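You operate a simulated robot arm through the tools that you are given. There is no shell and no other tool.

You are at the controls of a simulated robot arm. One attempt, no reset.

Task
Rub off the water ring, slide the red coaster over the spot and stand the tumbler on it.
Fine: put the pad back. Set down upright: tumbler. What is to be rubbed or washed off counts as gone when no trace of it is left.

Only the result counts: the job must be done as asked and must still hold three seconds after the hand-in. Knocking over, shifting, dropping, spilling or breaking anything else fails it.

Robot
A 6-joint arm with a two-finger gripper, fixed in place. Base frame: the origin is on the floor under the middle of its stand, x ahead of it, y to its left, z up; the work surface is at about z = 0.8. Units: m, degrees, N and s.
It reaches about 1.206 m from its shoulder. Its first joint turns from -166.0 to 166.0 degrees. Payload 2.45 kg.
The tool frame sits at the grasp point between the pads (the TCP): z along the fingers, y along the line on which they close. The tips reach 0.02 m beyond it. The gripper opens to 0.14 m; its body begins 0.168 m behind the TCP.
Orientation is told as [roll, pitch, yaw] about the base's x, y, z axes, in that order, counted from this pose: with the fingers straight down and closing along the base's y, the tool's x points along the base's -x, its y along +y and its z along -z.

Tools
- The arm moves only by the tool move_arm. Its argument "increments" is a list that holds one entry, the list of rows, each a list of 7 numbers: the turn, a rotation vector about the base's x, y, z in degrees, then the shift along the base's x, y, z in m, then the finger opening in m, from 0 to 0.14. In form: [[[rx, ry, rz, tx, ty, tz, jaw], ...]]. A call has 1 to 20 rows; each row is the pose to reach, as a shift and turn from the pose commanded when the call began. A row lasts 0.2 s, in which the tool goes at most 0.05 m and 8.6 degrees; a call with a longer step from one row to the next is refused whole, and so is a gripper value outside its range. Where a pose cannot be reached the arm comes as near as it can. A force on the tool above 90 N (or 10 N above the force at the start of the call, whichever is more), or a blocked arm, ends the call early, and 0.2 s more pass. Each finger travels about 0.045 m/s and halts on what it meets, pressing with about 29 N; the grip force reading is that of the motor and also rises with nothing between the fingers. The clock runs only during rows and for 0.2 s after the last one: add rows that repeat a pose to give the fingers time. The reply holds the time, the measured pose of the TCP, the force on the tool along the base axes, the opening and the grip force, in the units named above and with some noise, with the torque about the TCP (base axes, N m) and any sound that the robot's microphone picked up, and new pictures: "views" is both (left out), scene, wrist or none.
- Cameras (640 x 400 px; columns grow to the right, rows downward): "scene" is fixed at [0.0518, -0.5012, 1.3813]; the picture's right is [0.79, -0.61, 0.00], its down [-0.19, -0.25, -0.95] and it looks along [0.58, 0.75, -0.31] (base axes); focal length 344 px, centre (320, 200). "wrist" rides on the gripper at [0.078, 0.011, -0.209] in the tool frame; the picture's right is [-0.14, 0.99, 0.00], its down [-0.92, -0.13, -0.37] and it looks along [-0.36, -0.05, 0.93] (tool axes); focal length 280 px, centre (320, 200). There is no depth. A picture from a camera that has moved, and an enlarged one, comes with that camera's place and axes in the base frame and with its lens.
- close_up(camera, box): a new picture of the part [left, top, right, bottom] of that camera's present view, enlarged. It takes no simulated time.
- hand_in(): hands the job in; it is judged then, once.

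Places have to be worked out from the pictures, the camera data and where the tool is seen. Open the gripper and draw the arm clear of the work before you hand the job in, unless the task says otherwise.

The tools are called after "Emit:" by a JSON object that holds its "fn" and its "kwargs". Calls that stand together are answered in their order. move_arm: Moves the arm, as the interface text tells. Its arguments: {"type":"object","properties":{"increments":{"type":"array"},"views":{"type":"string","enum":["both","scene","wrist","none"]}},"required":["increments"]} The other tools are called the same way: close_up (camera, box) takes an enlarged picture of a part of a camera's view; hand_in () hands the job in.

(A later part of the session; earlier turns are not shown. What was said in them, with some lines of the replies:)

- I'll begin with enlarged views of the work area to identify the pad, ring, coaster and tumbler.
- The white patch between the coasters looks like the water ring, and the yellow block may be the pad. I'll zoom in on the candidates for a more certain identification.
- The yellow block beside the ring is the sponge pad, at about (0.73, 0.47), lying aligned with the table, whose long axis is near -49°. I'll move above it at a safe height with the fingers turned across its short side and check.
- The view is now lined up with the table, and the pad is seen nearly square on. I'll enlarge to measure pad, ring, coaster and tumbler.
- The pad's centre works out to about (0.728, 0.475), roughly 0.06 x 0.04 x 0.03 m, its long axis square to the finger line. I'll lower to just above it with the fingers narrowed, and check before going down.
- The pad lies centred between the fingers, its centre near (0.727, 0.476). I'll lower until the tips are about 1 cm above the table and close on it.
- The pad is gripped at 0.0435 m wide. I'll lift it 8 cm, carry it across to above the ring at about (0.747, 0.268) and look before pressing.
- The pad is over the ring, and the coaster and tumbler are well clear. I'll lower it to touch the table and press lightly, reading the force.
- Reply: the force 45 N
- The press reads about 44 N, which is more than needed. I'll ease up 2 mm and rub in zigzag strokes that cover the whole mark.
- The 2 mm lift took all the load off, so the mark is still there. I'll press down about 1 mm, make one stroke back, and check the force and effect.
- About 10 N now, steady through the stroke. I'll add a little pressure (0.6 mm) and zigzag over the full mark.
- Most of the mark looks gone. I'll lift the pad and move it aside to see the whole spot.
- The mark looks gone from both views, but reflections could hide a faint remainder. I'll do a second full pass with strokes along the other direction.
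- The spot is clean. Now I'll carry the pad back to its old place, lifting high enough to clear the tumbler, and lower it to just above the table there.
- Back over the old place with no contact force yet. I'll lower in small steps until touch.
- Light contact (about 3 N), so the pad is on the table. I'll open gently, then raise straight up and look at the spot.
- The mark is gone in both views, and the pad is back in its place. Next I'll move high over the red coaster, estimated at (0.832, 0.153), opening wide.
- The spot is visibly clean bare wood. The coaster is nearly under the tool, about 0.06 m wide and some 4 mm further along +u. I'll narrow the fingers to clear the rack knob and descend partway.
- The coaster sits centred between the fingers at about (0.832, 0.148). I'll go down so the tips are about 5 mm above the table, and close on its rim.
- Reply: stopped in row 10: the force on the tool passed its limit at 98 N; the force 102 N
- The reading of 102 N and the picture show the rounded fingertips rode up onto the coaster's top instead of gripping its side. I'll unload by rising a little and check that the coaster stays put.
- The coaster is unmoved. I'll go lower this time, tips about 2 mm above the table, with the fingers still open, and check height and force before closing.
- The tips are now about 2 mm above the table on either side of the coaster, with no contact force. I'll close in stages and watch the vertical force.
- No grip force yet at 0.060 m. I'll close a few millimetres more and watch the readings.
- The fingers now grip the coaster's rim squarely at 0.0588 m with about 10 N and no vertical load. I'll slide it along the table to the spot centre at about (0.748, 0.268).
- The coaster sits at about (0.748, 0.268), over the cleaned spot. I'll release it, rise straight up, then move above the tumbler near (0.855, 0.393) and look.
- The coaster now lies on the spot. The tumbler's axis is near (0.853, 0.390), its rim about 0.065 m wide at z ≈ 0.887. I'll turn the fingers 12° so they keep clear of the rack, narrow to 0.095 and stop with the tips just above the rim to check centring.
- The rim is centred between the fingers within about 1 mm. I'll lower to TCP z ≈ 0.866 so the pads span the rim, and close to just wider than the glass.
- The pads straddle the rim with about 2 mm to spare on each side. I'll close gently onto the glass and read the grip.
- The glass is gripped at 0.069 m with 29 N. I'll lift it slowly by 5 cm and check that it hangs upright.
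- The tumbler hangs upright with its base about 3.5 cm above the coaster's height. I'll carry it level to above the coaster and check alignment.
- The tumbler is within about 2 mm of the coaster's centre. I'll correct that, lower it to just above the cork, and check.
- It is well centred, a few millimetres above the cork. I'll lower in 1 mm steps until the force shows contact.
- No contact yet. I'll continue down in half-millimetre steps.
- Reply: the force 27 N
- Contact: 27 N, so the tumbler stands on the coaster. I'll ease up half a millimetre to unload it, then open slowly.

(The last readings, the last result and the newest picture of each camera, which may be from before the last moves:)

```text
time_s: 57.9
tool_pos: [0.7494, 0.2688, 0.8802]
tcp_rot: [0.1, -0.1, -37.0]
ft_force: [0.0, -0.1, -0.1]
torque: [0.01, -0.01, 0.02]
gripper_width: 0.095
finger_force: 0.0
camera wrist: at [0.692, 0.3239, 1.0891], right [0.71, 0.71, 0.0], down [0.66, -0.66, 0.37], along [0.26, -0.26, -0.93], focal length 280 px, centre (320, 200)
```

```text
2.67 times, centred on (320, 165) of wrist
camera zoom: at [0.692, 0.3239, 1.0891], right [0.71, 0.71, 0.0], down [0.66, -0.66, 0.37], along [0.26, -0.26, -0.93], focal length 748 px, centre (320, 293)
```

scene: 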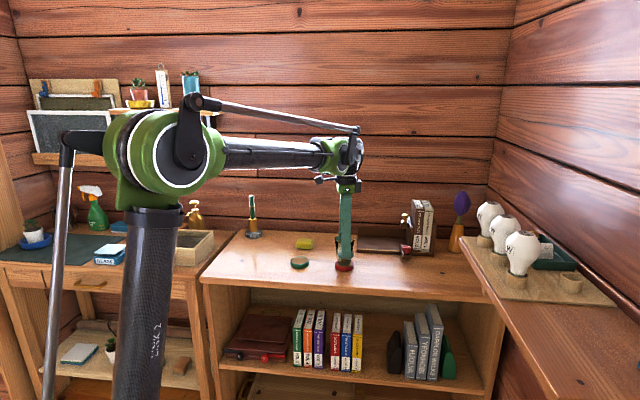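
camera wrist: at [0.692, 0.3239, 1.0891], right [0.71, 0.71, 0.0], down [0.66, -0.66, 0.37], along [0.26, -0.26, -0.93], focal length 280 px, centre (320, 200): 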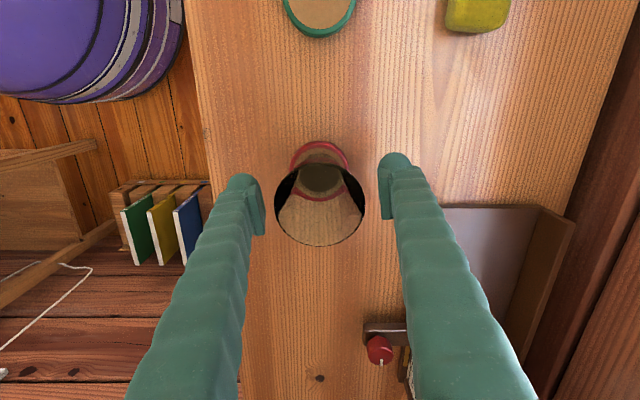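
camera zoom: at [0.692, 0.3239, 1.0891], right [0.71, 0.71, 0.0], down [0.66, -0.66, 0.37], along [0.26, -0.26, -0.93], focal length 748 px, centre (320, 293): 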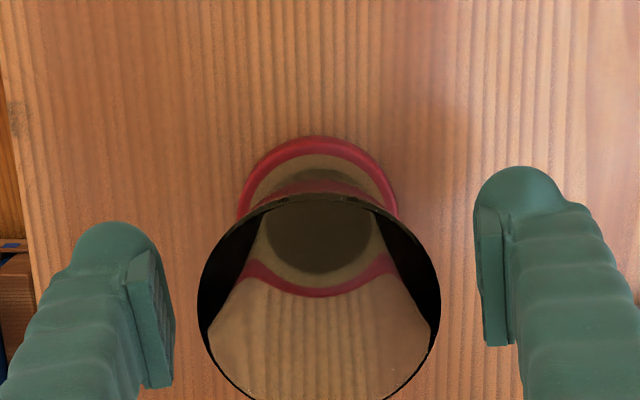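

The tumbler stands upright on the coaster and the fingers are clear on both sides. I'll rise straight up, then draw the arm back away from the work.

Emit:
{"fn": "move_arm", "kwargs": {"increments": [[[0, 0, 0, 0, 0, 0.015, 0.095], [0, 0, 0, 0, 0, 0.04, 0.1], [0, 0, 0, 0, 0, 0.08, 0.11], [0, 0, 0, 0, 0, 0.12, 0.13], [0, 0, 0, 0, 0, 0.16, 0.14], [0, 0, 0, -0.04, 0, 0.18, 0.14], [0, 0, 0, -0.085, 0.01, 0.19, 0.14], [0, 0, 0, -0.13, 0.02, 0.2, 0.14], [0, 0, 0, -0.175, 0.03, 0.2, 0.14], [0, 0, 0, -0.22, 0.04, 0.2, 0.14], [0, 0, 0, -0.22, 0.04, 0.2, 0.14]]]}}

Emit:
{"fn": "close_up", "kwargs": {"camera": "scene", "box": [280, 200, 440, 300]}}

Emit:
{"fn": "close_up", "kwargs": {"camera": "wrist", "box": [200, 150, 500, 340]}}

```text
time_s: 60.3
tool_pos: [0.5281, 0.3075, 1.0798]
tcp_rot: [0.1, -0.1, -37.1]
ft_force: [-0.9, 0.0, 0.3]
torque: [-0.01, -0.02, 0.0]
gripper_width: 0.1401
finger_force: 0.1
camera wrist: at [0.4709, 0.3626, 1.2894], right [0.71, 0.71, 0.0], down [0.66, -0.66, 0.37], along [0.26, -0.26, -0.93], focal length 280 px, centre (320, 200)
```

scene: 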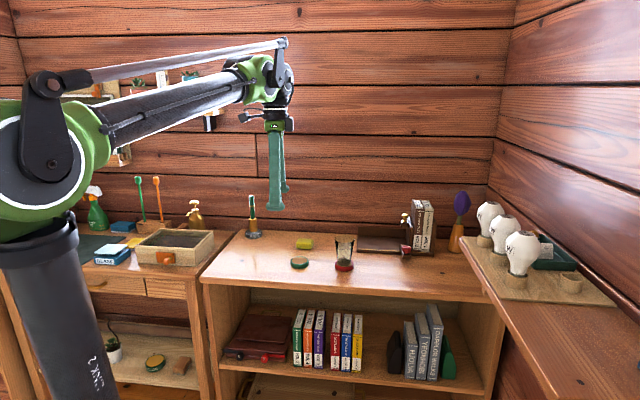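
wrist: 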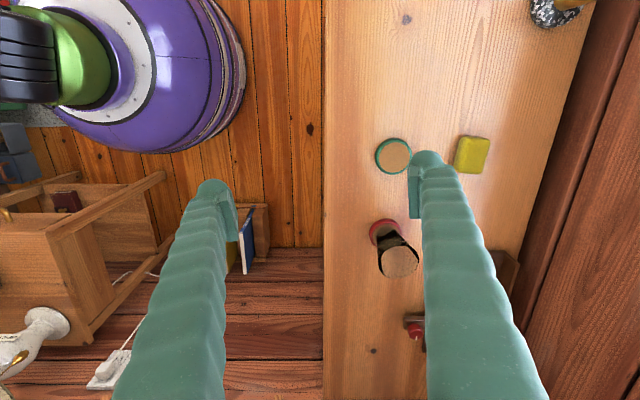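

```text
4.00 times, centred on (360, 250) of scene
camera zoom: at [0.0518, -0.5012, 1.3813], right [0.79, -0.61, 0.0], down [-0.19, -0.25, -0.95], along [0.58, 0.75, -0.31], focal length 1378 px, centre (160, 0)
```

zoom: 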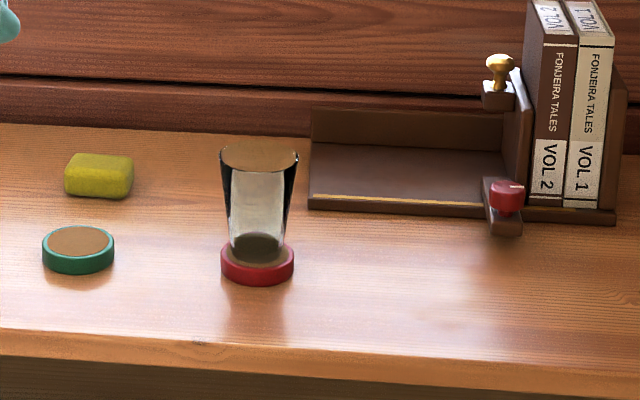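

```text
2.11 times, centred on (350, 245) of wrist
camera zoom: at [0.4709, 0.3626, 1.2894], right [0.71, 0.71, 0.0], down [0.66, -0.66, 0.37], along [0.26, -0.26, -0.93], focal length 590 px, centre (257, 105)
```

zoom: 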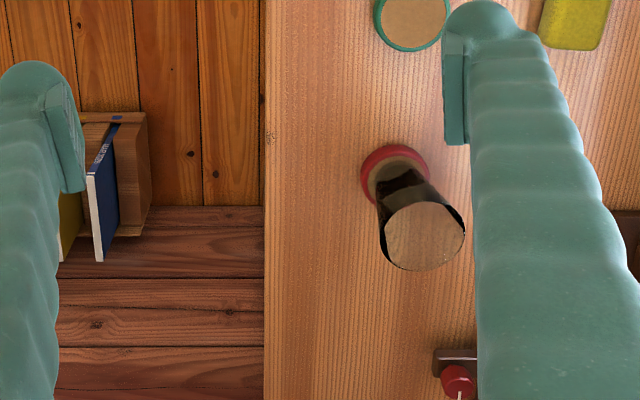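

The tumbler stands upright and centred on the red coaster over the clean spot. The pad is back, nothing else has been disturbed, and the open gripper is clear of the work. I'm handing in.

Emit:
{"fn": "hand_in", "kwargs": {}}

```text
The job is handed in.
```

I rubbed off the water ring, slid the red coaster over the spot and stood the tumbler upright on it. I then handed the job in.

- **Ring:** after two full passes with the yellow pad, no trace showed in either camera view before the coaster went over the spot.
- **Pad:** it is back in its original place.
- **Coaster:** my first attempt to grip it failed. The fingertips rode up onto its top and pressed with about 100 N before the arm stopped. It didn't look shifted or damaged, so I gripped it lower on the rim and slid it to the spot. I judge it to be within a few millimetres of the ring's centre.
- **Tumbler:** it touched down with about 27 N, and I eased that off before letting go. It looks upright and centred on the coaster.

The last pictures show nothing else moved. The gripper is open and the arm is drawn back clear of the table.
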